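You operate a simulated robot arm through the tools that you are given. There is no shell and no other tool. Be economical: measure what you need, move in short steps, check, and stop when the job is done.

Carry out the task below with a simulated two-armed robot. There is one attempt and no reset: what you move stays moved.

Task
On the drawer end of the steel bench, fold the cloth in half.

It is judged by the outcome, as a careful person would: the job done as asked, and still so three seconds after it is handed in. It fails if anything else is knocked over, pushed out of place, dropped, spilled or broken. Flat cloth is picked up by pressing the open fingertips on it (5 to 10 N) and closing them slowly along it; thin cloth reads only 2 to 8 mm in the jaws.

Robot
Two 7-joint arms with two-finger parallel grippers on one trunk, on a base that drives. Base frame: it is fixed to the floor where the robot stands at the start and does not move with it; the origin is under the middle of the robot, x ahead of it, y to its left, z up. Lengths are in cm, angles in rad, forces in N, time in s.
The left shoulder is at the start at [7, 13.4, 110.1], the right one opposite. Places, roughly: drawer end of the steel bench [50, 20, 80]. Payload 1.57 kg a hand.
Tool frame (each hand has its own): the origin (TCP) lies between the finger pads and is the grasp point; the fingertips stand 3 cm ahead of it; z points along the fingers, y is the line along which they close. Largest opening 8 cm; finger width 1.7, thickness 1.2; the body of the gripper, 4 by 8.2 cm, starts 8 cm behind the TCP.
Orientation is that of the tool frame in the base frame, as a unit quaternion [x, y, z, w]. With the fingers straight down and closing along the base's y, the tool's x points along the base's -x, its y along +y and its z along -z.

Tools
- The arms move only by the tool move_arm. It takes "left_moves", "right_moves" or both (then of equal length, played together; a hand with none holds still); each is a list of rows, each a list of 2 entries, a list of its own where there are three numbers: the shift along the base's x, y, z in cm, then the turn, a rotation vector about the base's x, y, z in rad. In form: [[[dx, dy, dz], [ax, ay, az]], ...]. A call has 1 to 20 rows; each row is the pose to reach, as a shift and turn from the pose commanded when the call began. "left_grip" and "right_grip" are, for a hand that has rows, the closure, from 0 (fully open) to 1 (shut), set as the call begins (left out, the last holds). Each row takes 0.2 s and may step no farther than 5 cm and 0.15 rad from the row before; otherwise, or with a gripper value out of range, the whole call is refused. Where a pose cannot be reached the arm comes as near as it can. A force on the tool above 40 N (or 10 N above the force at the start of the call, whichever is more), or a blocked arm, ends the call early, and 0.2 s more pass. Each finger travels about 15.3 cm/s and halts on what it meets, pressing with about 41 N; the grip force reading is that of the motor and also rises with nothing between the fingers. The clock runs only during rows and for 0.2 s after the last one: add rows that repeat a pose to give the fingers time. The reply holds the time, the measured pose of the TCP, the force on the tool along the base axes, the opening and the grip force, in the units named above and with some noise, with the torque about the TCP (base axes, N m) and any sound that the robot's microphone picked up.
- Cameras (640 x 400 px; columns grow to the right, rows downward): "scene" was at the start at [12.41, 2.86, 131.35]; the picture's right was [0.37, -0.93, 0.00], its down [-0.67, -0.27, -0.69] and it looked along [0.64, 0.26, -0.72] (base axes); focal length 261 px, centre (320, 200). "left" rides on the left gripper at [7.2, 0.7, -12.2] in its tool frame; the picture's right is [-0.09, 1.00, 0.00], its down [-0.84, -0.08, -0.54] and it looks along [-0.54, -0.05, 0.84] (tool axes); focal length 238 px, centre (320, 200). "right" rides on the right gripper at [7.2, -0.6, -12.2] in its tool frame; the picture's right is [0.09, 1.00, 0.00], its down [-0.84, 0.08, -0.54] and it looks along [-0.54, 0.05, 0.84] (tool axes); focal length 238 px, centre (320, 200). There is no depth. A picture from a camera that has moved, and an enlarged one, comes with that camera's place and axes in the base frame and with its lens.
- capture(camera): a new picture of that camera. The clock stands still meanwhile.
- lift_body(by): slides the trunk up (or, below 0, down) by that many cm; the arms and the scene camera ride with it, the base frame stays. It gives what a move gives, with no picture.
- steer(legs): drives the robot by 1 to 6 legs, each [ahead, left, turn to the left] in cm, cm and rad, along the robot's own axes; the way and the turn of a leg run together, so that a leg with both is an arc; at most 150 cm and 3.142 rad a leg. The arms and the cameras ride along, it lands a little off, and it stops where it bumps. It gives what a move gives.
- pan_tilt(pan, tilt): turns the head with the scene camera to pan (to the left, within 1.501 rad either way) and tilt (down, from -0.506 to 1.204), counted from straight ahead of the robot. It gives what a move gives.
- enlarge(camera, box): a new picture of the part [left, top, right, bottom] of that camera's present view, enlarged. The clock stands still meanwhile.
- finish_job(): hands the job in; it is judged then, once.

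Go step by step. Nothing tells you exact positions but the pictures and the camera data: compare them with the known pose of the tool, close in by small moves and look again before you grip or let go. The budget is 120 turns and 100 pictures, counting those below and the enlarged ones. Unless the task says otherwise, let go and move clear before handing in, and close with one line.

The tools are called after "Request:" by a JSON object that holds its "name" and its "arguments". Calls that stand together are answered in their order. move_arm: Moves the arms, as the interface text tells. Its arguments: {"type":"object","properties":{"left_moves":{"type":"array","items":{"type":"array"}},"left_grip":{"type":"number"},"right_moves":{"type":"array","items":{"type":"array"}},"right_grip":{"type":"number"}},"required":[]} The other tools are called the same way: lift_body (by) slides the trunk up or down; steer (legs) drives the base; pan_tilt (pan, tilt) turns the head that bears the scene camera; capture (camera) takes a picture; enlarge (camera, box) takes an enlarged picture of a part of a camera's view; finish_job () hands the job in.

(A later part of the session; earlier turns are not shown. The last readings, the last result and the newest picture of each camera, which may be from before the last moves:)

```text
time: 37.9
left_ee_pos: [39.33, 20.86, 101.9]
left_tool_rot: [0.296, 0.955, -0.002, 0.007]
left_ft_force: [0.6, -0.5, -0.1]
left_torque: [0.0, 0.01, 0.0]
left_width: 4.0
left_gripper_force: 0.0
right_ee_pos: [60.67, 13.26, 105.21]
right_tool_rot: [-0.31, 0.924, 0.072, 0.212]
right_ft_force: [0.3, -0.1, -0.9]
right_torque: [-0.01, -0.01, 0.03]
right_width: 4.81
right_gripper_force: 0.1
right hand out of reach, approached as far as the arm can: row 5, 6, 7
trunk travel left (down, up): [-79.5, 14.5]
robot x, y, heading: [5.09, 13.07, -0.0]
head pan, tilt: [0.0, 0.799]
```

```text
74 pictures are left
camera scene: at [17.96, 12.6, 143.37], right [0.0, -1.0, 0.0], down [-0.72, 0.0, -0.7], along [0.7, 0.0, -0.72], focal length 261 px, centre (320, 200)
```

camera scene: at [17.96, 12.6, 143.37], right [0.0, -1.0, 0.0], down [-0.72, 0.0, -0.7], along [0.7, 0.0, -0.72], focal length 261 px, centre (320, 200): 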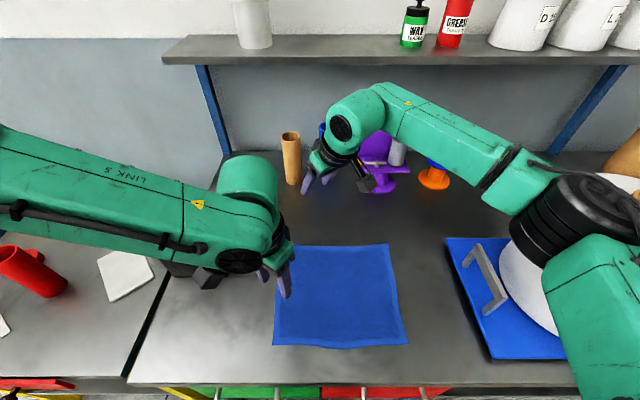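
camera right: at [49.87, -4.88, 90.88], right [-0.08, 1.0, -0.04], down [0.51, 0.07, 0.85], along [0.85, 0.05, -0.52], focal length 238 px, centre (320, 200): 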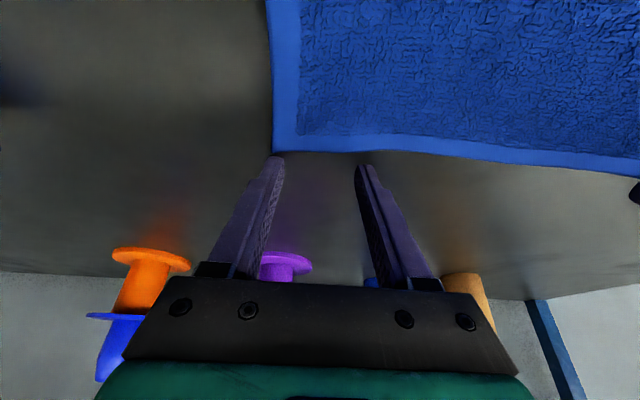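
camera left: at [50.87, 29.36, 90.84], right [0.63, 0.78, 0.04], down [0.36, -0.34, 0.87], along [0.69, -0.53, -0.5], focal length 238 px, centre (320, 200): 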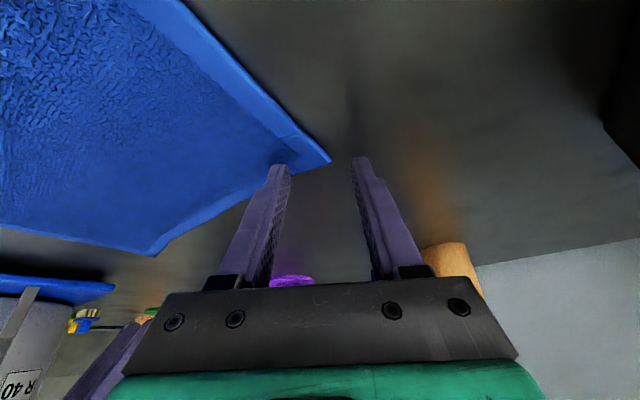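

Looking back at the forces and finger readings, both earlier stops were probably the fingertips meeting the cloth: this bench top is at about z=80, not 75. That puts the cloth at roughly x 35–61, y −7 to 22, so the far-to-near fold should be within reach. I'll re-centre, lower the trunk and set the hands back.

Request:
{"name": "steer", "arguments": {"legs": [[0, -5, 0]]}}

Request:
{"name": "move_arm", "arguments": {"right_moves": [[[0, -3, 0], [0, 0, -0.13]], [[0, -6, 0], [0, 0, -0.26]], [[0, -9, 0], [0, 0, -0.39]], [[-1, -12, 0], [0, 0, -0.52]], [[-2, -12.5, 0], [0, 0, -0.648]], [[-2, -12.5, 0], [0, 0, -0.648]]], "left_moves": [[[0, 0, 0], [0, 0, 0.12]], [[0, 0, 0], [0, 0, 0.24]], [[0, 0, 0], [0, 0, 0.36]], [[0, 1, 0], [0, 0, 0.48]], [[0, 2, 0], [0, 0, 0.6]], [[0, 3, 0], [0, 0, 0.6]]], "left_grip": 0.4}}

Request:
{"name": "lift_body", "arguments": {"by": -9}}

Request:
{"name": "capture", "arguments": {"camera": "scene"}}

```text
time: 38.8
left_ee_pos: [39.31, 16.45, 102.0]
left_tool_rot: [0.296, 0.955, -0.005, 0.008]
left_ft_force: [-0.1, 0.0, -1.1]
left_torque: [-0.02, -0.01, -0.01]
left_width: 4.0
left_gripper_force: 0.0
right_ee_pos: [60.52, 8.99, 105.21]
right_tool_rot: [-0.311, 0.924, 0.07, 0.212]
right_ft_force: [0.5, 0.7, 0.9]
right_torque: [0.0, -0.02, 0.01]
right_width: 4.83
right_gripper_force: 0.0
trunk travel left (down, up): [-79.5, 14.5]
robot x, y, heading: [4.78, 8.03, -0.004]
head pan, tilt: [0.0, 0.799]
```

```text
time: 40.2
left_ee_pos: [39.34, 18.79, 101.79]
left_tool_rot: [-0.001, 1.0, 0.0, 0.008]
left_ft_force: [0.2, 0.1, -0.1]
left_torque: [0.02, 0.03, 0.0]
left_width: 4.8
left_gripper_force: 0.2
right_ee_pos: [58.61, -4.26, 105.05]
right_tool_rot: [-0.001, 0.975, 0.001, 0.224]
right_ft_force: [0.4, 0.9, 0.1]
right_torque: [0.03, -0.01, 0.0]
right_width: 4.78
right_gripper_force: 0.0
trunk travel left (down, up): [-79.5, 14.5]
robot x, y, heading: [5.18, 8.08, 0.001]
head pan, tilt: [0.0, 0.799]
```

```text
time: 41.4
left_ee_pos: [39.41, 18.86, 92.9]
left_tool_rot: [0.0, 1.0, 0.0, 0.009]
left_ft_force: [0.5, -0.2, 0.8]
left_torque: [-0.04, -0.01, -0.01]
left_width: 4.82
left_gripper_force: 0.1
right_ee_pos: [58.54, -4.3, 96.11]
right_tool_rot: [-0.002, 0.974, 0.001, 0.225]
right_ft_force: [-0.2, -0.3, -1.3]
right_torque: [-0.02, -0.02, -0.01]
right_width: 4.8
right_gripper_force: 0.1
trunk travel left (down, up): [-70.5, 23.5]
robot x, y, heading: [4.7, 7.63, 0.0]
head pan, tilt: [0.0, 0.799]
```

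```text
73 pictures are left
camera scene: at [17.91, 7.76, 134.38], right [0.0, -1.0, 0.0], down [-0.72, 0.0, -0.7], along [0.7, 0.0, -0.72], focal length 261 px, centre (320, 200)
```

scene: 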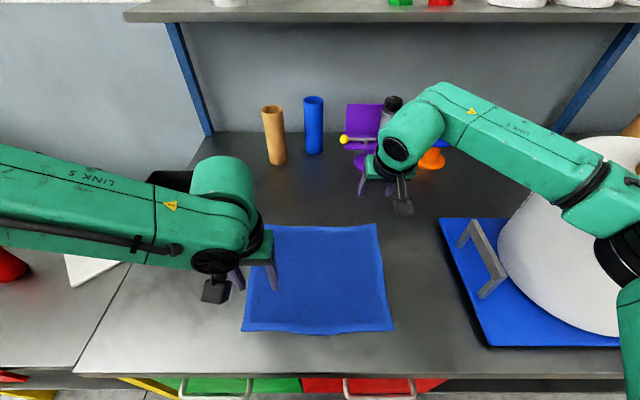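

Now I'll bring both hands over the far corners with a 0.45 tilt, stopping at z≈86, about 3 cm above contact.

Request:
{"name": "move_arm", "arguments": {"left_moves": [[[4, 0, 0], [0, -0.1, 0]], [[8, 0, 0], [0, -0.2, 0]], [[12, 0, -1], [0, -0.3, 0]], [[16, 0, -3], [0, -0.4, 0]], [[19, 0, -5], [0, -0.45, 0]], [[19.3, 0, -7], [0, -0.45, 0]], [[19.3, 0, -7], [0, -0.45, 0]]], "right_moves": [[[0, 0, -2], [0, 0, 0]], [[0, 0, -4], [0, 0, 0]], [[0, 0, -6], [0, 0, 0]], [[0, 0, -8], [0, 0, 0]], [[0, 0, -9], [0, 0, 0]], [[0.4, 0, -10], [0, 0, 0]], [[0.4, 0, -10], [0, 0, 0]]]}}

Request:
{"name": "capture", "arguments": {"camera": "left"}}

Request:
{"name": "capture", "arguments": {"camera": "right"}}

```text
time: 43.0
left_ee_pos: [58.13, 19.48, 86.54]
left_tool_rot: [0.0, 0.973, 0.0, 0.232]
left_ft_force: [0.4, 0.1, -0.4]
left_torque: [-0.02, -0.03, 0.02]
left_width: 4.81
left_gripper_force: 0.0
left hand out of reach, approached as far as the arm can: row 6, 7
right_ee_pos: [59.05, -4.24, 86.17]
right_tool_rot: [-0.001, 0.974, 0.001, 0.225]
right_ft_force: [-0.1, 0.2, -0.1]
right_torque: [-0.01, -0.01, -0.03]
right_width: 4.79
right_gripper_force: 0.1
trunk travel left (down, up): [-70.5, 23.5]
robot x, y, heading: [4.65, 7.75, -0.003]
head pan, tilt: [0.0, 0.799]
```

```text
72 pictures are left
camera left: at [46.12, 20.21, 94.16], right [0.08, 1.0, 0.04], down [0.5, -0.08, 0.86], along [0.86, -0.05, -0.51], focal length 238 px, centre (320, 200)
```

left: 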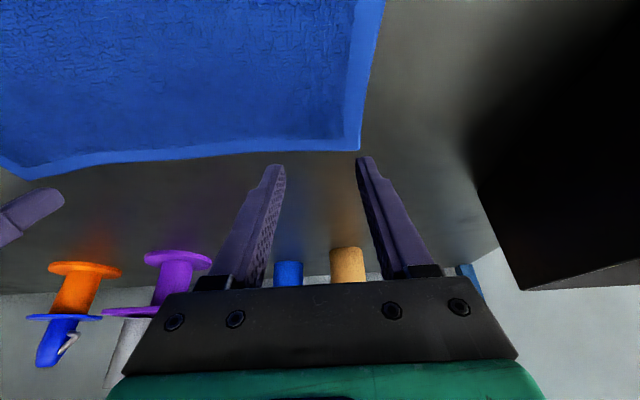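

```text
71 pictures are left
camera right: at [47.09, -4.97, 93.93], right [-0.09, 1.0, -0.04], down [0.52, 0.08, 0.85], along [0.85, 0.05, -0.52], focal length 238 px, centre (320, 200)
```

right: 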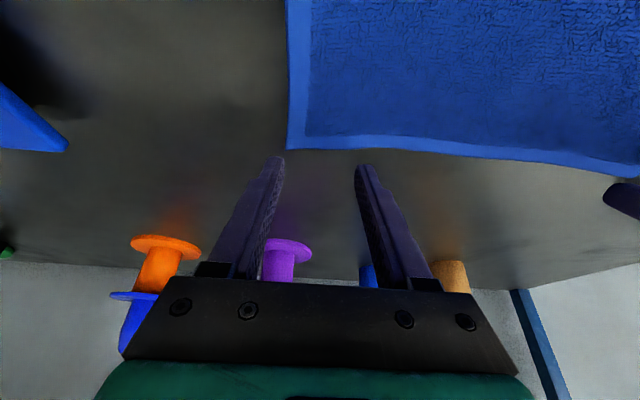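

The corners are at about (61.7, 22.9) and (61.7, −6.9), and the left arm is only slightly short. I'll nudge the base forward 2 cm.

Request:
{"name": "steer", "arguments": {"legs": [[2.0, 0, 0]]}}

Request:
{"name": "move_arm", "arguments": {"left_moves": [[[-0.7, 0, 0], [0, 0, 0]], [[-1.4, 0, -1], [0, 0, 0]], [[-1.4, 0, -2], [0, 0, 0]], [[-1.4, 0, -2], [0, 0, 0]]], "right_moves": [[[-1, 0.5, 0], [0, 0, 0]], [[-2.1, 1, -0.5], [0, 0, 0]], [[-2.1, 1, -1.5], [0, 0, 0]], [[-2.1, 1, -1.5], [0, 0, 0]]], "left_grip": 0.5, "right_grip": 0.5}}

```text
time: 43.8
left_ee_pos: [59.75, 19.64, 86.59]
left_tool_rot: [0.0, 0.973, 0.0, 0.233]
left_ft_force: [0.4, 0.1, 0.9]
left_torque: [0.0, -0.02, -0.02]
left_width: 4.81
left_gripper_force: 0.1
right_ee_pos: [60.59, -4.21, 86.23]
right_tool_rot: [-0.001, 0.974, 0.001, 0.226]
right_ft_force: [-0.9, 0.2, 1.1]
right_torque: [0.01, -0.04, 0.01]
right_width: 4.79
right_gripper_force: 0.0
trunk travel left (down, up): [-70.5, 23.5]
robot x, y, heading: [6.88, 8.29, 0.001]
head pan, tilt: [0.0, 0.799]
```

```text
time: 44.8
left_ee_pos: [58.46, 19.79, 84.62]
left_tool_rot: [0.001, 0.973, -0.001, 0.232]
left_ft_force: [-0.5, -0.8, 0.1]
left_torque: [-0.02, 0.0, -0.03]
left_width: 4.01
left_gripper_force: 0.0
left hand out of reach, approached as far as the arm can: row 3, 4
right_ee_pos: [58.61, -3.32, 84.68]
right_tool_rot: [-0.002, 0.974, 0.001, 0.225]
right_ft_force: [0.1, -0.4, -0.4]
right_torque: [0.0, -0.03, 0.01]
right_width: 4.0
right_gripper_force: 0.1
trunk travel left (down, up): [-70.5, 23.5]
robot x, y, heading: [6.85, 7.81, 0.002]
head pan, tilt: [0.0, 0.799]
```

I'm nearly there. I'll lower the trunk a few centimetres, lifting the hands first, so the left hand gains downward reach.

Request:
{"name": "move_arm", "arguments": {"left_moves": [[[0, -0.4, 2], [0, 0, 0]], [[0, -0.4, 4], [0, 0, 0]], [[0, -0.4, 4], [0, 0, 0]]], "right_moves": [[[0, 0, 2], [0, 0, 0]], [[0, 0, 4], [0, 0, 0]], [[0, 0, 4], [0, 0, 0]]]}}

Request:
{"name": "lift_body", "arguments": {"by": -5}}

Request:
{"name": "capture", "arguments": {"camera": "left"}}

Request:
{"name": "capture", "arguments": {"camera": "right"}}

Request:
{"name": "capture", "arguments": {"camera": "scene"}}

```text
time: 45.6
left_ee_pos: [58.52, 19.46, 88.72]
left_tool_rot: [0.0, 0.973, 0.0, 0.231]
left_ft_force: [-0.8, -0.5, 0.4]
left_torque: [0.0, 0.01, -0.01]
left_width: 4.01
left_gripper_force: 0.1
right_ee_pos: [58.72, -3.29, 88.73]
right_tool_rot: [-0.001, 0.975, 0.001, 0.224]
right_ft_force: [0.5, 0.3, 0.2]
right_torque: [-0.03, 0.01, 0.01]
right_width: 4.03
right_gripper_force: 0.0
trunk travel left (down, up): [-70.5, 23.5]
robot x, y, heading: [6.77, 7.83, -0.002]
head pan, tilt: [0.0, 0.799]
```

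```text
time: 46.5
left_ee_pos: [58.36, 19.46, 83.82]
left_tool_rot: [0.001, 0.973, -0.001, 0.231]
left_ft_force: [0.2, -0.8, -0.2]
left_torque: [-0.01, 0.03, -0.01]
left_width: 4.01
left_gripper_force: 0.1
right_ee_pos: [58.7, -3.09, 83.7]
right_tool_rot: [-0.002, 0.975, 0.001, 0.224]
right_ft_force: [-0.5, 0.9, -0.2]
right_torque: [0.02, -0.02, -0.02]
right_width: 3.99
right_gripper_force: 0.0
trunk travel left (down, up): [-65.5, 28.5]
robot x, y, heading: [7.11, 7.68, 0.001]
head pan, tilt: [0.0, 0.799]
```

```text
70 pictures are left
camera left: at [46.46, 20.16, 91.5], right [0.08, 1.0, 0.04], down [0.5, -0.08, 0.86], along [0.86, -0.05, -0.51], focal length 238 px, centre (320, 200)
```

left: 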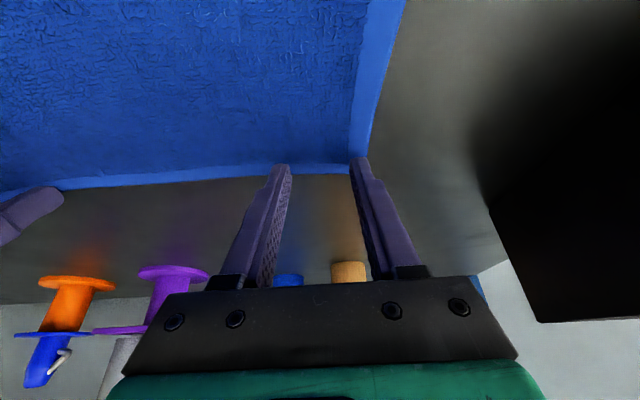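

```text
69 pictures are left
camera right: at [46.94, -4.02, 91.5], right [-0.09, 1.0, -0.04], down [0.51, 0.08, 0.85], along [0.85, 0.05, -0.52], focal length 238 px, centre (320, 200)
```

right: 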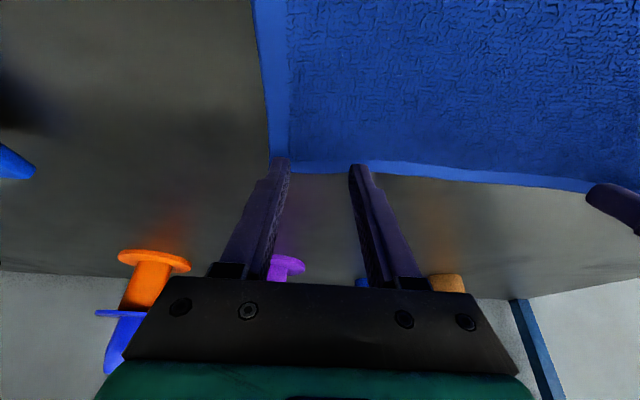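

```text
68 pictures are left
camera scene: at [19.86, 7.77, 129.37], right [0.0, -1.0, 0.0], down [-0.72, 0.0, -0.7], along [0.7, 0.0, -0.72], focal length 261 px, centre (320, 200)
```

scene: 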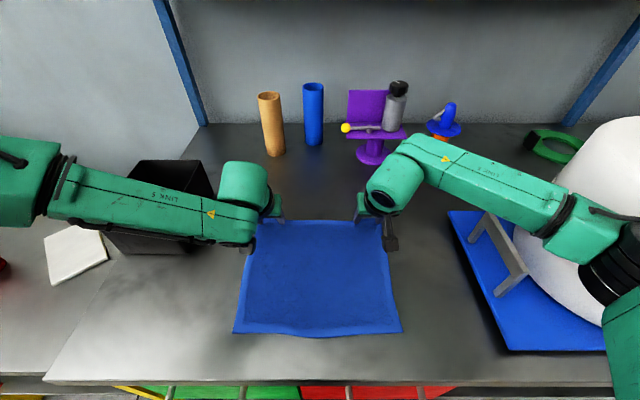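

The fingertips are just above both corners. I'll move 0.8 cm inward and press down gently in small steps.

Request:
{"name": "move_arm", "arguments": {"left_moves": [[[-0.7, -0.3, 0], [0, 0, 0]], [[-0.7, -0.3, -0.3], [0, 0, 0]], [[-0.7, -0.3, -0.6], [0, 0, 0]], [[-0.7, -0.3, -0.6], [0, 0, 0]]], "right_moves": [[[-0.9, 0, 0], [0, 0, 0]], [[-0.9, 0, -0.3], [0, 0, 0]], [[-0.9, 0, -0.6], [0, 0, 0]], [[-0.9, 0, -0.6], [0, 0, 0]]]}}

```text
time: 47.5
left_ee_pos: [57.59, 19.21, 83.39]
left_tool_rot: [0.0, 0.972, 0.0, 0.234]
left_ft_force: [0.1, -0.3, 4.8]
left_torque: [-0.02, -0.08, 0.01]
left_width: 4.01
left_gripper_force: 0.1
right_ee_pos: [57.78, -3.22, 83.18]
right_tool_rot: [0.0, 0.974, 0.002, 0.227]
right_ft_force: [2.5, -1.8, 13.7]
right_torque: [-0.09, -0.14, -0.01]
right_width: 3.97
right_gripper_force: 0.1
trunk travel left (down, up): [-65.5, 28.5]
robot x, y, heading: [7.01, 7.83, -0.0]
head pan, tilt: [0.0, 0.799]
```

Both hands are in contact. I'll even out the pressure and start closing slowly.

Request:
{"name": "move_arm", "arguments": {"left_moves": [[[0, 0, -0.1], [0, 0, 0]], [[0, 0, -0.1], [0, 0, 0]]], "right_moves": [[[0, 0, 0.15], [0, 0, 0]], [[0, 0, 0.15], [0, 0, 0]]], "left_grip": 0.56, "right_grip": 0.56}}

```text
time: 48.1
left_ee_pos: [57.5, 19.28, 83.36]
left_tool_rot: [0.0, 0.972, 0.0, 0.233]
left_ft_force: [-0.5, -2.0, 13.4]
left_torque: [-0.08, -0.1, -0.05]
left_width: 3.52
left_gripper_force: 0.1
right_ee_pos: [57.6, -3.4, 83.25]
right_tool_rot: [-0.001, 0.974, 0.002, 0.226]
right_ft_force: [1.3, 2.2, 7.2]
right_torque: [0.01, -0.09, 0.01]
right_width: 3.56
right_gripper_force: 0.3
trunk travel left (down, up): [-65.5, 28.5]
robot x, y, heading: [6.69, 7.95, 0.0]
head pan, tilt: [0.0, 0.799]
```

Request:
{"name": "move_arm", "arguments": {"left_moves": [[[0, 0, 0.07], [0, 0, 0]], [[0, 0, 0.07], [0, 0, 0]]], "right_moves": [[[0, 0, 0], [0, 0, 0]], [[0, 0, 0], [0, 0, 0]]], "left_grip": 0.68, "right_grip": 0.68}}

Request:
{"name": "capture", "arguments": {"camera": "left"}}

Request:
{"name": "capture", "arguments": {"camera": "right"}}

```text
time: 48.7
left_ee_pos: [57.6, 19.28, 83.33]
left_tool_rot: [0.0, 0.973, 0.0, 0.232]
left_ft_force: [0.2, 0.1, 10.1]
left_torque: [0.03, -0.05, -0.01]
left_width: 2.45
left_gripper_force: 0.1
right_ee_pos: [57.52, -3.18, 83.37]
right_tool_rot: [-0.001, 0.974, 0.001, 0.226]
right_ft_force: [-0.9, -0.9, 7.6]
right_torque: [-0.02, -0.01, -0.05]
right_width: 2.34
right_gripper_force: 0.1
trunk travel left (down, up): [-65.5, 28.5]
robot x, y, heading: [6.85, 7.68, -0.0]
head pan, tilt: [0.0, 0.799]
```

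```text
67 pictures are left
camera left: at [45.55, 19.89, 90.97], right [0.08, 1.0, 0.04], down [0.5, -0.08, 0.86], along [0.86, -0.05, -0.51], focal length 238 px, centre (320, 200)
```

left: 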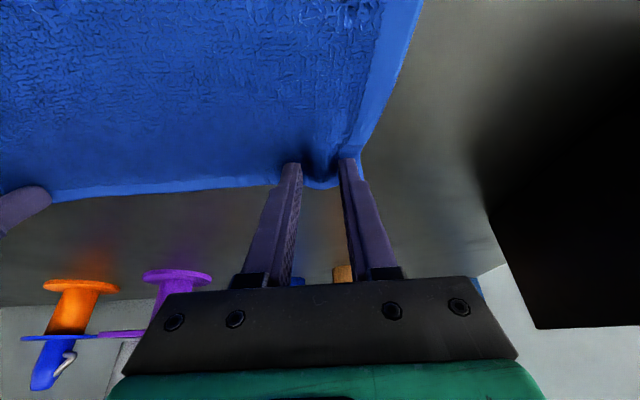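

```text
66 pictures are left
camera right: at [45.78, -4.04, 91.12], right [-0.08, 1.0, -0.04], down [0.51, 0.08, 0.85], along [0.85, 0.05, -0.52], focal length 238 px, centre (320, 200)
```

right: 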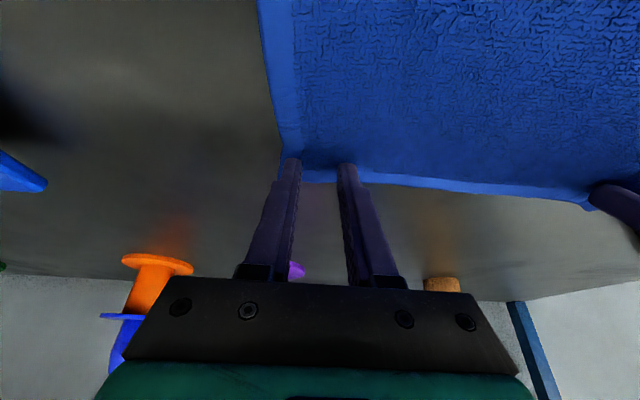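

The cloth is bunching between the fingers on both sides, so I'll keep closing.

Request:
{"name": "move_arm", "arguments": {"left_moves": [[[0, 0, 0], [0, 0, 0]], [[0, 0, 0], [0, 0, 0]]], "right_moves": [[[0, 0, 0], [0, 0, 0]], [[0, 0, 0], [0, 0, 0]]], "left_grip": 0.8, "right_grip": 0.8}}

Request:
{"name": "move_arm", "arguments": {"left_moves": [[[0, 0, 0], [0, 0, 0]], [[0, 0, 0], [0, 0, 0]]], "right_moves": [[[0, 0, 0], [0, 0, 0]], [[0, 0, 0], [0, 0, 0]]], "left_grip": 0.9, "right_grip": 0.9}}

Request:
{"name": "move_arm", "arguments": {"left_moves": [[[0, 0, 0], [0, 0, 0]], [[0, 0, 0], [0, 0, 0]]], "right_moves": [[[0, 0, 0], [0, 0, 0]], [[0, 0, 0], [0, 0, 0]]], "left_grip": 1.0, "right_grip": 1.0}}

Request:
{"name": "capture", "arguments": {"camera": "left"}}

Request:
{"name": "capture", "arguments": {"camera": "right"}}

```text
time: 49.3
left_ee_pos: [57.4, 19.21, 83.28]
left_tool_rot: [0.0, 0.973, 0.0, 0.232]
left_ft_force: [-0.4, -1.9, 9.8]
left_torque: [-0.02, -0.06, -0.02]
left_width: 1.56
left_gripper_force: 0.1
right_ee_pos: [57.6, -3.29, 83.35]
right_tool_rot: [-0.001, 0.974, 0.003, 0.226]
right_ft_force: [-0.4, 0.2, 6.4]
right_torque: [0.01, -0.05, 0.0]
right_width: 1.57
right_gripper_force: 0.0
trunk travel left (down, up): [-65.5, 28.5]
robot x, y, heading: [6.51, 7.95, 0.0]
head pan, tilt: [0.0, 0.799]
```

```text
time: 49.9
left_ee_pos: [57.53, 19.16, 83.31]
left_tool_rot: [0.0, 0.973, 0.0, 0.232]
left_ft_force: [0.2, -2.3, 9.8]
left_torque: [-0.08, -0.08, 0.0]
left_width: 0.9
left_gripper_force: 7.4
right_ee_pos: [57.58, -3.21, 83.3]
right_tool_rot: [-0.001, 0.974, 0.002, 0.226]
right_ft_force: [0.0, 3.6, 6.7]
right_torque: [0.07, -0.03, -0.02]
right_width: 0.92
right_gripper_force: 1.6
trunk travel left (down, up): [-65.5, 28.5]
robot x, y, heading: [6.71, 7.92, 0.002]
head pan, tilt: [0.0, 0.799]
```

```text
time: 50.5
left_ee_pos: [57.6, 19.08, 83.32]
left_tool_rot: [0.0, 0.972, 0.0, 0.233]
left_ft_force: [-0.2, -6.0, 9.2]
left_torque: [-0.16, -0.04, -0.06]
left_width: 0.44
left_gripper_force: 25.6
right_ee_pos: [57.5, -3.24, 83.33]
right_tool_rot: [-0.002, 0.974, 0.002, 0.226]
right_ft_force: [-0.4, 6.1, 6.6]
right_torque: [0.18, -0.04, 0.04]
right_width: 0.35
right_gripper_force: 24.6
trunk travel left (down, up): [-65.5, 28.5]
robot x, y, heading: [7.11, 8.3, 0.007]
head pan, tilt: [0.0, 0.799]
```

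```text
65 pictures are left
camera left: at [45.57, 19.86, 90.97], right [0.08, 1.0, 0.04], down [0.5, -0.08, 0.86], along [0.86, -0.05, -0.51], focal length 238 px, centre (320, 200)
```

left: 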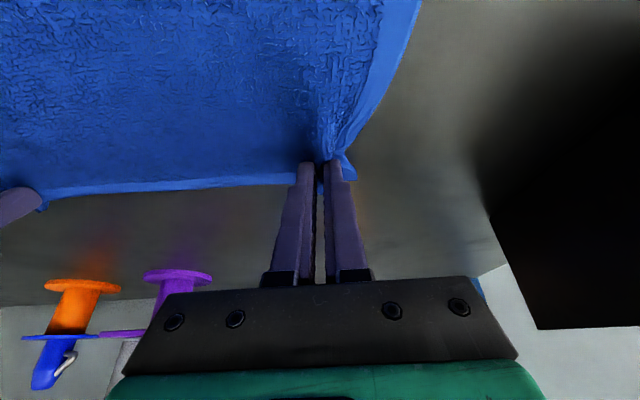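

```text
64 pictures are left
camera right: at [45.81, -3.99, 91.13], right [-0.09, 1.0, -0.04], down [0.51, 0.08, 0.86], along [0.85, 0.05, -0.52], focal length 238 px, centre (320, 200)
```

right: 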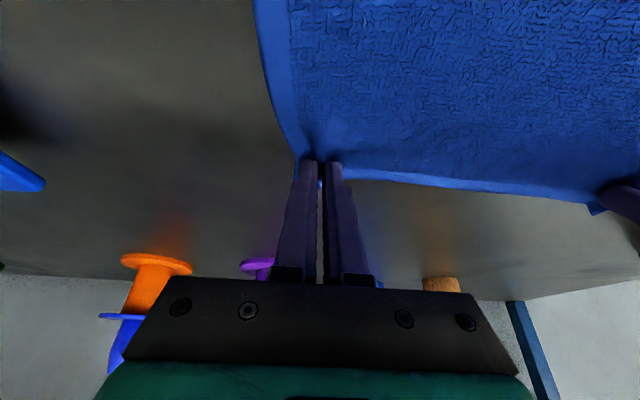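

Both jaws read about 4 mm, consistent with cloth. I'll lift a little and check.

Request:
{"name": "move_arm", "arguments": {"left_moves": [[[0, 0, 1], [0, 0, 0]], [[-0.3, 0, 2], [0, 0, 0]], [[-0.8, 0, 4], [0, 0, 0]], [[-1.5, 0, 6], [0, 0, 0]], [[-1.5, 0, 6], [0, 0, 0]]], "right_moves": [[[0, 0, 1], [0, 0, 0]], [[-0.3, 0, 2], [0, 0, 0]], [[-0.8, 0, 4], [0, 0, 0]], [[-1.5, 0, 6], [0, 0, 0]], [[-1.5, 0, 6], [0, 0, 0]]]}}

Request:
{"name": "capture", "arguments": {"camera": "scene"}}

```text
time: 51.7
left_ee_pos: [56.17, 19.19, 89.27]
left_tool_rot: [0.001, 0.973, 0.0, 0.231]
left_ft_force: [0.6, -4.5, 0.5]
left_torque: [-0.17, 0.02, -0.07]
left_width: 0.45
left_gripper_force: 24.5
right_ee_pos: [56.37, -3.19, 89.14]
right_tool_rot: [-0.001, 0.975, 0.001, 0.224]
right_ft_force: [0.5, 5.6, -0.7]
right_torque: [0.18, -0.02, 0.04]
right_width: 0.33
right_gripper_force: 24.6
trunk travel left (down, up): [-65.5, 28.5]
robot x, y, heading: [6.6, 8.21, -0.005]
head pan, tilt: [0.0, 0.799]
```

```text
63 pictures are left
camera scene: at [19.97, 7.78, 129.36], right [0.0, -1.0, 0.0], down [-0.72, 0.0, -0.7], along [0.7, 0.0, -0.72], focal length 261 px, centre (320, 200)
```

scene: 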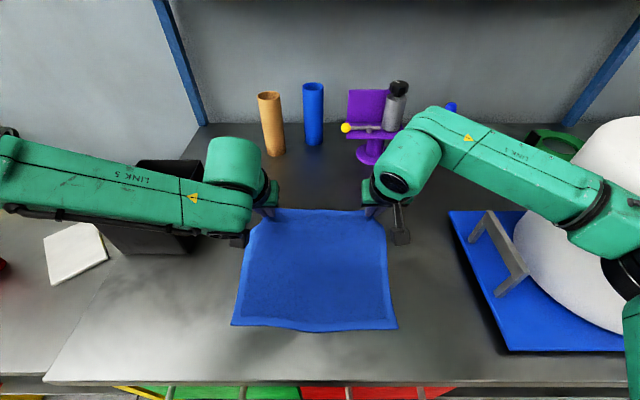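

Both corners are held. I'll ease the side tension, raise the hands along the arc, then drive the base back 7 cm, which carries the edge toward the fold.

Request:
{"name": "move_arm", "arguments": {"left_moves": [[[-0.8, -0.3, 0.8], [0, 0, 0]], [[-1.5, -0.6, 1.5], [0, 0, 0]], [[-1.5, -0.6, 1.5], [0, 0, 0]]], "right_moves": [[[-0.8, 0.3, 0.8], [0, 0, 0]], [[-1.5, 0.6, 1.5], [0, 0, 0]], [[-1.5, 0.6, 1.5], [0, 0, 0]]]}}

Request:
{"name": "steer", "arguments": {"legs": [[-7, 0, 0]]}}

Request:
{"name": "capture", "arguments": {"camera": "scene"}}

```text
time: 52.5
left_ee_pos: [54.65, 18.57, 90.56]
left_tool_rot: [0.0, 0.973, 0.0, 0.231]
left_ft_force: [0.4, -0.9, -0.2]
left_torque: [-0.01, 0.02, -0.03]
left_width: 0.46
left_gripper_force: 24.7
right_ee_pos: [54.87, -2.6, 90.74]
right_tool_rot: [-0.001, 0.975, 0.001, 0.224]
right_ft_force: [0.5, 0.6, -0.8]
right_torque: [-0.01, -0.01, -0.03]
right_width: 0.33
right_gripper_force: 24.0
trunk travel left (down, up): [-65.5, 28.5]
robot x, y, heading: [6.93, 8.19, 0.003]
head pan, tilt: [0.0, 0.799]
```

```text
time: 53.5
left_ee_pos: [47.84, 18.67, 90.53]
left_tool_rot: [0.0, 0.973, -0.001, 0.23]
left_ft_force: [-0.4, 0.4, 0.6]
left_torque: [-0.02, 0.03, 0.01]
left_width: 0.46
left_gripper_force: 25.0
right_ee_pos: [48.07, -2.57, 90.73]
right_tool_rot: [-0.001, 0.975, 0.001, 0.224]
right_ft_force: [-0.8, -0.4, 0.3]
right_torque: [-0.01, -0.02, -0.02]
right_width: 0.34
right_gripper_force: 24.1
trunk travel left (down, up): [-65.5, 28.5]
robot x, y, heading: [-0.01, 7.68, 0.003]
head pan, tilt: [0.0, 0.799]
```

```text
62 pictures are left
camera scene: at [13.05, 7.77, 129.36], right [0.0, -1.0, 0.0], down [-0.72, 0.0, -0.7], along [0.7, 0.0, -0.72], focal length 261 px, centre (320, 200)
```

scene: 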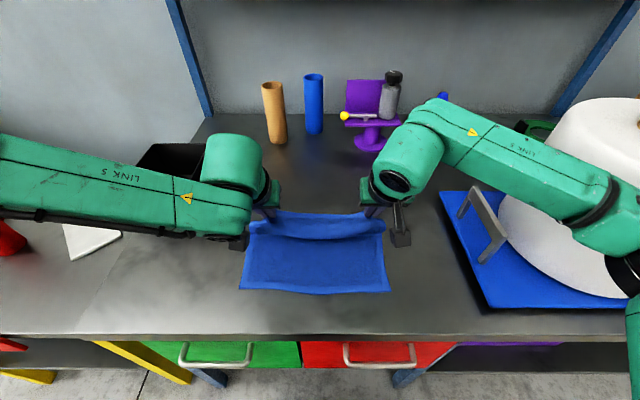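

The edge is lifted and coming over cleanly, with the near edge at x≈36.3. I'll continue the arc and bring the held edge down just above the near edge.

Request:
{"name": "move_arm", "arguments": {"left_moves": [[[-1.6, 0, 0.8], [0, 0, 0]], [[-3.2, 0, 1.2], [0, 0, 0]], [[-4.7, 0, 1], [0, 0, 0]], [[-6.2, 0.2, 0.5], [0, 0, 0]], [[-7.5, 0.3, -0.4], [0, 0, 0]], [[-8.7, 0.4, -1.3], [0, 0, 0]], [[-9.7, 0.5, -2.3], [0, 0, 0]], [[-10.5, 0.6, -3.3], [0, 0, 0]], [[-11.4, 0.6, -4.5], [0, 0, 0]], [[-11.4, 0.6, -4.5], [0, 0, 0]]], "right_moves": [[[-1.6, 0, 0.8], [0, 0, 0]], [[-3.2, 0, 1.2], [0, 0, 0]], [[-4.7, 0, 1], [0, 0, 0]], [[-6.2, 0, 0.5], [0, 0, 0]], [[-7.5, 0, -0.4], [0, 0, 0]], [[-8.7, 0, -1.3], [0, 0, 0]], [[-9.7, 0, -2.3], [0, 0, 0]], [[-10.7, 0, -3.3], [0, 0, 0]], [[-11.6, 0, -4.5], [0, 0, 0]], [[-11.6, 0, -4.5], [0, 0, 0]]]}}

Request:
{"name": "capture", "arguments": {"camera": "scene"}}

Request:
{"name": "capture", "arguments": {"camera": "left"}}

Request:
{"name": "capture", "arguments": {"camera": "right"}}

```text
time: 55.8
left_ee_pos: [42.19, 18.5, 91.37]
left_tool_rot: [0.001, 0.973, -0.001, 0.231]
left_ft_force: [-3.5, -9.1, -2.5]
left_torque: [-0.32, 0.1, -0.13]
left_width: 0.43
left_gripper_force: 25.4
left hand out of reach, approached as far as the arm can: row 4, 5, 6, 7, 8, 9, 10
right_ee_pos: [36.4, -2.52, 86.25]
right_tool_rot: [-0.001, 0.974, 0.002, 0.225]
right_ft_force: [2.0, 8.9, 2.2]
right_torque: [0.32, -0.11, 0.05]
right_width: 0.36
right_gripper_force: 24.2
trunk travel left (down, up): [-65.5, 28.5]
robot x, y, heading: [-0.05, 7.75, -0.001]
head pan, tilt: [0.0, 0.799]
```

```text
61 pictures are left
camera scene: at [12.98, 7.78, 129.37], right [0.0, -1.0, 0.0], down [-0.72, 0.0, -0.7], along [0.7, 0.0, -0.72], focal length 261 px, centre (320, 200)
```

scene: 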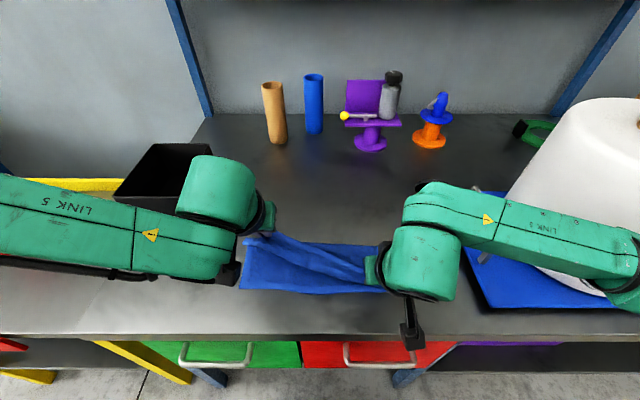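

```text
60 pictures are left
camera left: at [30.33, 19.3, 99.13], right [0.08, 1.0, 0.04], down [0.5, -0.08, 0.86], along [0.86, -0.05, -0.51], focal length 238 px, centre (320, 200)
```

left: 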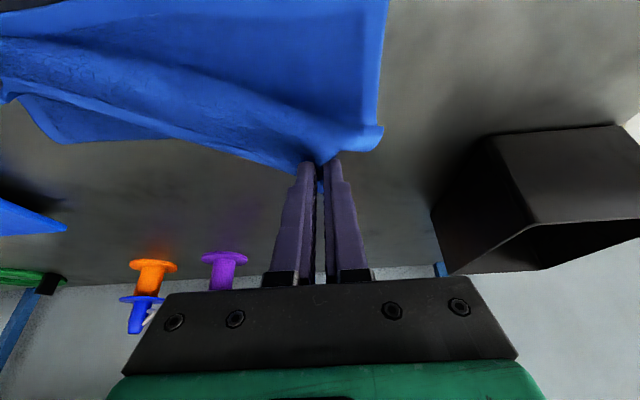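

```text
59 pictures are left
camera right: at [24.56, -3.38, 94.1], right [-0.09, 1.0, -0.04], down [0.51, 0.08, 0.85], along [0.85, 0.05, -0.52], focal length 238 px, centre (320, 200)
```

right: 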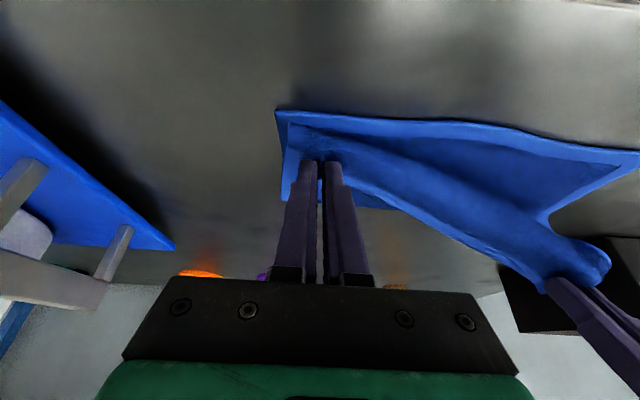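

The left hand stopped early because of its tilt, while the right hand arrived. I'll bring the left hand to vertical while it completes the same arc.

Request:
{"name": "move_arm", "arguments": {"left_moves": [[[-0.3, 0, 0], [0, 0.12, 0]], [[-1, 0.1, -0.5], [0, 0.24, 0]], [[-2, 0.2, -1.5], [0, 0.36, 0]], [[-3, 0.4, -2.8], [0, 0.46, 0]], [[-4, 0.6, -4], [0, 0.46, 0]], [[-4.4, 0.6, -5], [0, 0.46, 0]], [[-4.4, 0.6, -5], [0, 0.46, 0]]]}}

Request:
{"name": "capture", "arguments": {"camera": "scene"}}

Request:
{"name": "capture", "arguments": {"camera": "left"}}

Request:
{"name": "capture", "arguments": {"camera": "right"}}

```text
time: 57.4
left_ee_pos: [38.1, 19.16, 86.44]
left_tool_rot: [0.0, 1.0, 0.001, 0.003]
left_ft_force: [0.9, -1.3, -1.0]
left_torque: [-0.04, -0.03, 0.0]
left_width: 0.4
left_gripper_force: 24.9
right_ee_pos: [36.47, -2.67, 86.28]
right_tool_rot: [-0.001, 0.974, 0.001, 0.224]
right_ft_force: [-0.1, 1.9, -0.2]
right_torque: [0.04, 0.01, 0.02]
right_width: 0.35
right_gripper_force: 24.0
trunk travel left (down, up): [-65.5, 28.5]
robot x, y, heading: [0.04, 7.87, -0.003]
head pan, tilt: [0.0, 0.799]
```

```text
58 pictures are left
camera scene: at [12.98, 7.77, 129.37], right [0.0, -1.0, 0.0], down [-0.72, 0.0, -0.7], along [0.7, 0.0, -0.72], focal length 261 px, centre (320, 200)
```

scene: 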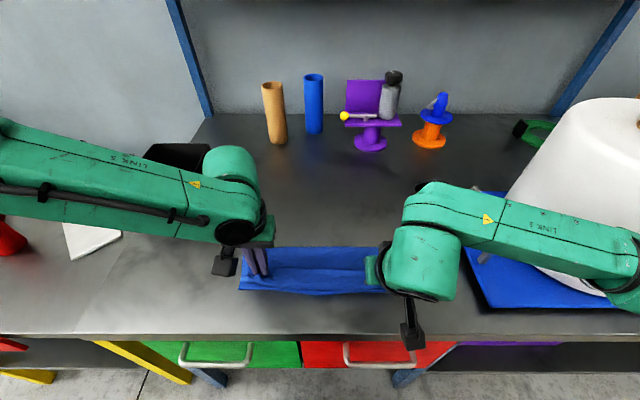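

```text
57 pictures are left
camera left: at [30.84, 19.91, 98.78], right [0.09, 1.0, 0.0], down [0.83, -0.08, 0.55], along [0.54, -0.05, -0.84], focal length 238 px, centre (320, 200)
```

left: 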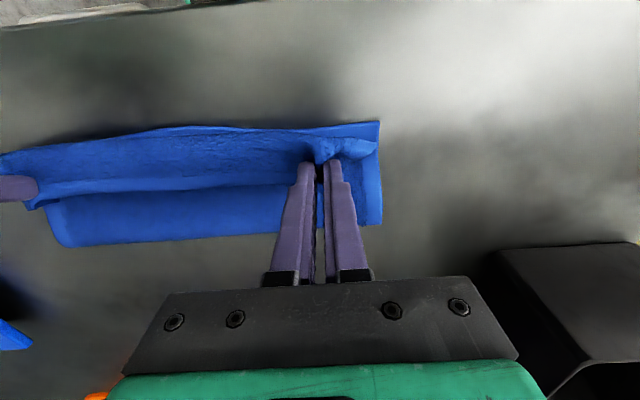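

```text
56 pictures are left
camera right: at [24.57, -3.41, 94.11], right [-0.09, 1.0, -0.04], down [0.52, 0.08, 0.85], along [0.85, 0.05, -0.52], focal length 238 px, centre (320, 200)
```

right: 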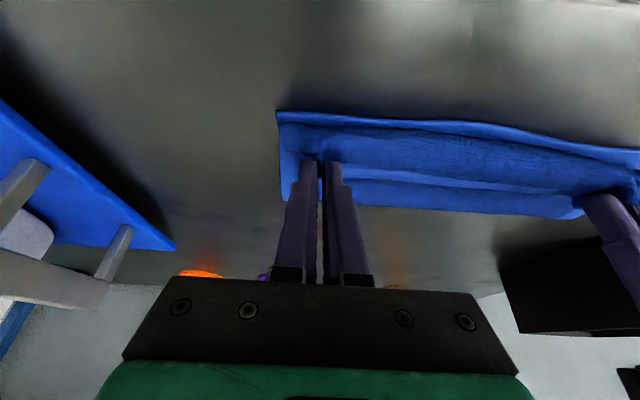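

The held edge now lies just above the near edge. I'll lower it onto the cloth, shifting 0.7 cm so the edges align.

Request:
{"name": "move_arm", "arguments": {"left_moves": [[[-0.3, 0.1, -0.6], [0, 0, 0]], [[-0.6, 0.2, -1.2], [0, 0, 0]], [[-0.8, 0.3, -1.9], [0, 0, 0]], [[-0.8, 0.3, -1.9], [0, 0, 0]]], "right_moves": [[[-0.3, 0, -0.6], [0, 0, 0]], [[-0.5, 0, -1.2], [0, 0, 0]], [[-0.6, 0, -2.1], [0, 0, 0]], [[-0.6, 0, -2.1], [0, 0, 0]]]}}

Request:
{"name": "capture", "arguments": {"camera": "left"}}

Request:
{"name": "capture", "arguments": {"camera": "right"}}

```text
time: 58.4
left_ee_pos: [37.17, 19.58, 84.61]
left_tool_rot: [0.001, 1.0, 0.0, 0.003]
left_ft_force: [0.6, -2.8, 1.7]
left_torque: [-0.15, -0.01, 0.01]
left_width: 0.43
left_gripper_force: 25.4
right_ee_pos: [35.83, -2.57, 84.27]
right_tool_rot: [-0.001, 0.974, 0.002, 0.225]
right_ft_force: [0.7, 4.7, 1.9]
right_torque: [0.09, -0.02, 0.06]
right_width: 0.35
right_gripper_force: 24.1
trunk travel left (down, up): [-65.5, 28.5]
robot x, y, heading: [0.2, 7.91, 0.0]
head pan, tilt: [0.0, 0.799]
```

```text
55 pictures are left
camera left: at [29.92, 20.23, 96.83], right [0.09, 1.0, 0.0], down [0.83, -0.08, 0.55], along [0.55, -0.05, -0.84], focal length 238 px, centre (320, 200)
```

left: 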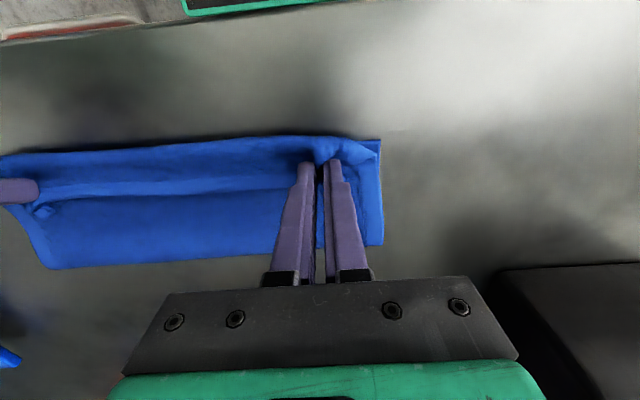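

```text
54 pictures are left
camera right: at [23.91, -3.37, 92.05], right [-0.09, 1.0, -0.04], down [0.51, 0.08, 0.85], along [0.85, 0.05, -0.52], focal length 238 px, centre (320, 200)
```

right: 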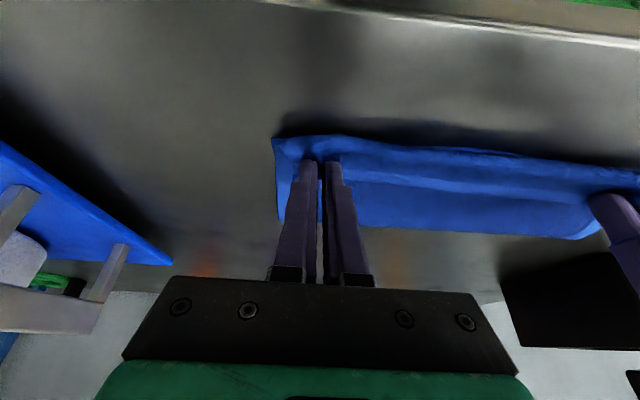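

The edge is down and aligned. I'll open gradually in place, so the fingers let the bunched cloth spread.

Request:
{"name": "move_arm", "arguments": {"left_moves": [[[0, 0, 0], [0, 0, 0]], [[0, 0, 0], [0, 0, 0]], [[0, 0, 0], [0, 0, 0]]], "right_moves": [[[0, 0, 0], [0, 0, 0]], [[0, 0, 0], [0, 0, 0]], [[0, 0, 0], [0, 0, 0]]], "left_grip": 0.75, "right_grip": 0.75}}

Request:
{"name": "move_arm", "arguments": {"left_moves": [[[0, 0, 0], [0, 0, 0]], [[0, 0, 0], [0, 0, 0]], [[0, 0, 0], [0, 0, 0]]], "right_moves": [[[0, 0, 0], [0, 0, 0]], [[0, 0, 0], [0, 0, 0]], [[0, 0, 0], [0, 0, 0]]], "left_grip": 0.5, "right_grip": 0.5}}

Request:
{"name": "capture", "arguments": {"camera": "left"}}

Request:
{"name": "capture", "arguments": {"camera": "right"}}

```text
time: 59.1
left_ee_pos: [37.27, 19.52, 84.62]
left_tool_rot: [0.0, 1.0, 0.001, 0.004]
left_ft_force: [-0.7, -0.4, -0.8]
left_torque: [-0.01, -0.02, -0.03]
left_width: 2.01
left_gripper_force: 0.1
right_ee_pos: [35.71, -2.6, 84.28]
right_tool_rot: [0.0, 0.974, 0.001, 0.225]
right_ft_force: [-0.6, 0.3, 1.2]
right_torque: [-0.02, 0.0, 0.03]
right_width: 1.91
right_gripper_force: 0.0
trunk travel left (down, up): [-65.5, 28.5]
robot x, y, heading: [-0.07, 8.18, 0.005]
head pan, tilt: [0.0, 0.799]
```

```text
time: 60.0
left_ee_pos: [37.25, 19.56, 84.73]
left_tool_rot: [0.0, 1.0, 0.0, 0.003]
left_ft_force: [-0.8, 0.0, 0.0]
left_torque: [0.0, -0.01, 0.03]
left_width: 4.01
left_gripper_force: 0.0
right_ee_pos: [35.78, -2.66, 84.18]
right_tool_rot: [-0.001, 0.974, 0.001, 0.225]
right_ft_force: [0.0, 1.1, 0.7]
right_torque: [0.02, 0.0, 0.0]
right_width: 3.93
right_gripper_force: 0.0
trunk travel left (down, up): [-65.5, 28.5]
robot x, y, heading: [0.26, 8.24, -0.001]
head pan, tilt: [0.0, 0.799]
```

```text
53 pictures are left
camera left: at [29.93, 20.24, 96.83], right [0.09, 1.0, 0.0], down [0.83, -0.08, 0.55], along [0.55, -0.05, -0.84], focal length 238 px, centre (320, 200)
```

left: 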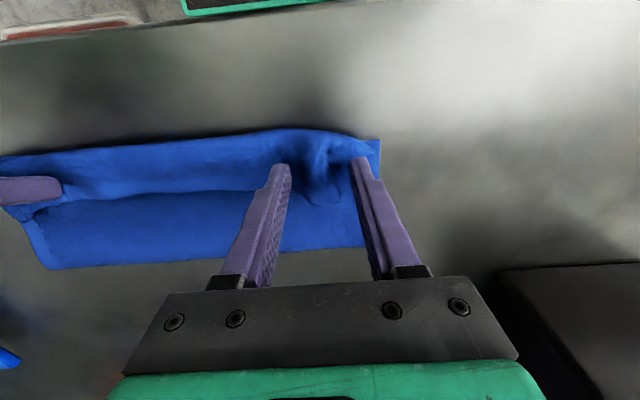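

```text
52 pictures are left
camera right: at [23.94, -3.38, 92.04], right [-0.09, 1.0, -0.04], down [0.51, 0.08, 0.85], along [0.85, 0.05, -0.52], focal length 238 px, centre (320, 200)
```

right: 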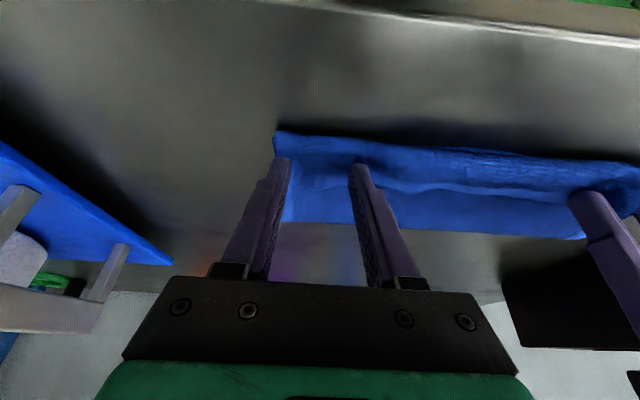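

Both sides are released. I'll lift clear, pull the hands back, and inspect.

Request:
{"name": "move_arm", "arguments": {"left_moves": [[[0, 0, 1], [0, 0, 0]], [[0, 0, 4], [0, 0, 0]], [[0, 3, 8], [0, 0, 0]], [[0, 7, 11], [0, 0, 0]], [[0, 11, 14], [0, 0, 0]]], "right_moves": [[[0, 0, 1], [0, 0, 0]], [[0, 0, 4], [0, 0, 0]], [[0, -3, 8], [0, 0, 0]], [[0, -6, 12], [0, 0, 0]], [[0, -8, 16], [0, 0, 0]]]}}

Request:
{"name": "capture", "arguments": {"camera": "scene"}}

Request:
{"name": "enlarge", "arguments": {"camera": "scene", "box": [200, 210, 430, 354]}}

```text
time: 61.1
left_ee_pos: [37.35, 30.69, 98.5]
left_tool_rot: [0.0, 1.0, -0.002, 0.002]
left_ft_force: [0.7, 0.7, -0.3]
left_torque: [-0.01, 0.01, 0.01]
left_width: 4.0
left_gripper_force: 0.1
right_ee_pos: [35.8, -10.72, 100.51]
right_tool_rot: [-0.003, 0.974, 0.002, 0.225]
right_ft_force: [-1.0, 0.7, 0.1]
right_torque: [-0.02, -0.01, 0.0]
right_width: 3.99
right_gripper_force: 0.0
trunk travel left (down, up): [-65.5, 28.5]
robot x, y, heading: [-0.35, 7.97, -0.001]
head pan, tilt: [0.0, 0.799]
```

```text
51 pictures are left
camera scene: at [12.86, 7.89, 129.38], right [0.0, -1.0, 0.0], down [-0.72, 0.0, -0.7], along [0.7, 0.0, -0.72], focal length 261 px, centre (320, 200)
```

scene: 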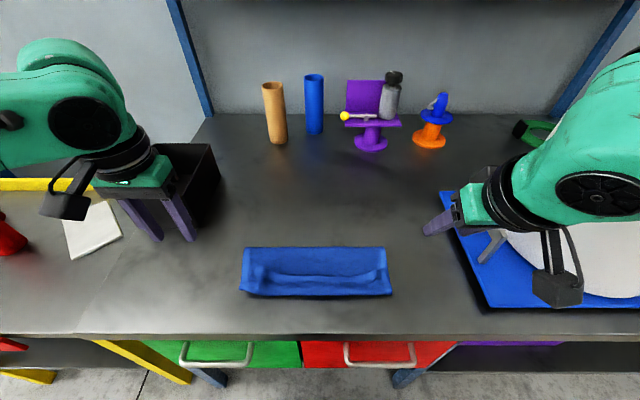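

```text
2.78 times, centred on (315, 282) of scene
camera zoom: at [12.86, 7.89, 129.38], right [0.0, -1.0, 0.0], down [-0.72, 0.0, -0.7], along [0.7, 0.0, -0.72], focal length 724 px, centre (334, -28)
```

zoom: 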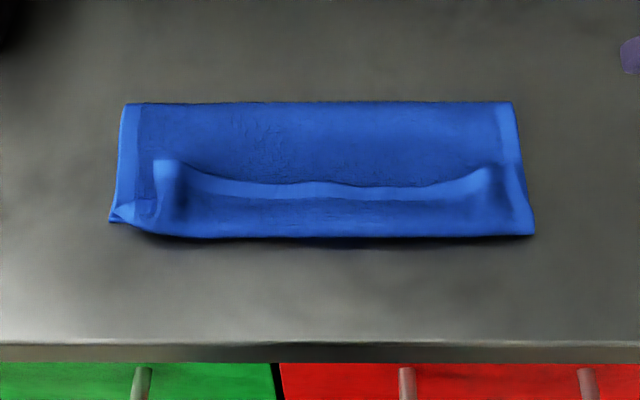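

The fold is there, but the lifted edge curled back by about 3 cm, and the fold line sits too near at x≈46 instead of 49. I'll fix this by regripping the curled hem at both corners, lifting it taut, and laying it down again with a larger arc. Driving back 9 cm first lets the left hand keep its tilt.

Request:
{"name": "steer", "arguments": {"legs": [[-9, 0, 0]]}}

Request:
{"name": "move_arm", "arguments": {"left_moves": [[[2, -2, 0], [0, -0.1, 0]], [[4, -4, 0], [0, -0.2, 0]], [[6, -6, 0], [0, -0.3, 0]], [[8, -8, 0], [0, -0.4, 0]], [[9, -10, -2], [0, -0.45, 0]], [[9.7, -10.7, -6], [0, -0.45, 0]], [[9.7, -10.7, -8], [0, -0.45, 0]], [[9.7, -10.7, -8], [0, -0.45, 0]]], "right_moves": [[[2, 1, 0], [0, 0, 0]], [[4, 2, 0], [0, 0, 0]], [[6, 3, 0], [0, 0, 0]], [[8, 4, -1], [0, 0, 0]], [[10, 6, -3], [0, 0, 0]], [[11.3, 7, -6], [0, 0, 0]], [[11.3, 7.3, -10], [0, 0, 0]], [[11.3, 7.3, -10], [0, 0, 0]]]}}

Request:
{"name": "capture", "arguments": {"camera": "left"}}

Request:
{"name": "capture", "arguments": {"camera": "right"}}

Request:
{"name": "capture", "arguments": {"camera": "scene"}}

```text
time: 62.3
left_ee_pos: [28.2, 30.53, 98.45]
left_tool_rot: [0.0, 1.0, 0.001, 0.004]
left_ft_force: [0.1, 0.2, 0.1]
left_torque: [0.02, 0.01, 0.01]
left_width: 3.98
left_gripper_force: 0.0
right_ee_pos: [26.83, -10.71, 100.36]
right_tool_rot: [-0.001, 0.975, 0.001, 0.224]
right_ft_force: [0.2, 0.6, 0.0]
right_torque: [0.01, -0.01, -0.01]
right_width: 4.0
right_gripper_force: 0.0
trunk travel left (down, up): [-65.5, 28.5]
robot x, y, heading: [-8.76, 7.69, -0.002]
head pan, tilt: [0.0, 0.799]
```

```text
time: 64.1
left_ee_pos: [38.11, 20.0, 90.5]
left_tool_rot: [0.0, 0.974, 0.0, 0.227]
left_ft_force: [0.3, 0.6, -0.5]
left_torque: [-0.01, -0.01, -0.01]
left_width: 3.99
left_gripper_force: 0.0
right_ee_pos: [38.09, -3.47, 90.45]
right_tool_rot: [-0.001, 0.974, 0.002, 0.225]
right_ft_force: [0.3, 1.2, -0.1]
right_torque: [0.04, 0.01, 0.0]
right_width: 3.99
right_gripper_force: 0.0
trunk travel left (down, up): [-65.5, 28.5]
robot x, y, heading: [-9.17, 7.68, 0.004]
head pan, tilt: [0.0, 0.799]
```

```text
49 pictures are left
camera left: at [26.16, 20.61, 98.3], right [0.08, 1.0, 0.04], down [0.51, -0.08, 0.86], along [0.86, -0.05, -0.52], focal length 238 px, centre (320, 200)
```

left: 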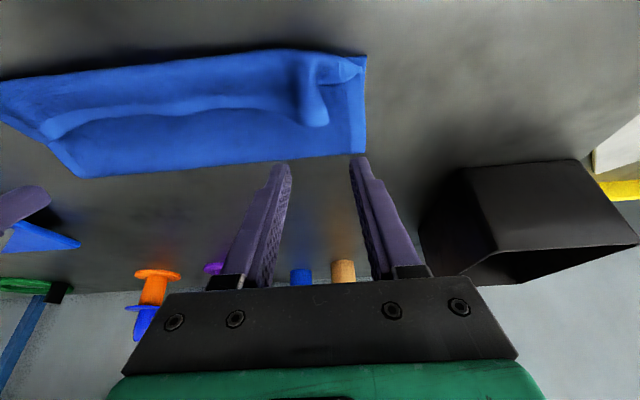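

```text
48 pictures are left
camera right: at [26.28, -4.27, 98.27], right [-0.09, 1.0, -0.04], down [0.51, 0.08, 0.85], along [0.85, 0.05, -0.52], focal length 238 px, centre (320, 200)
```

right: 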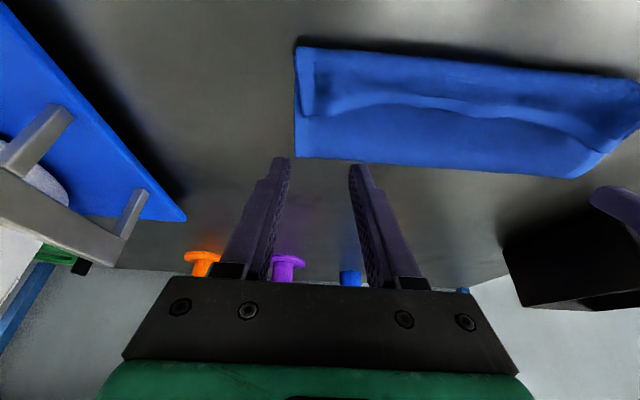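

```text
47 pictures are left
camera scene: at [3.82, 7.77, 129.38], right [0.0, -1.0, 0.0], down [-0.72, 0.0, -0.7], along [0.7, 0.0, -0.72], focal length 261 px, centre (320, 200)
```

scene: 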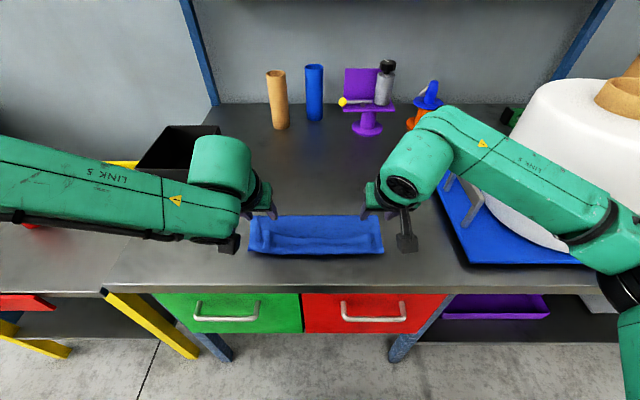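

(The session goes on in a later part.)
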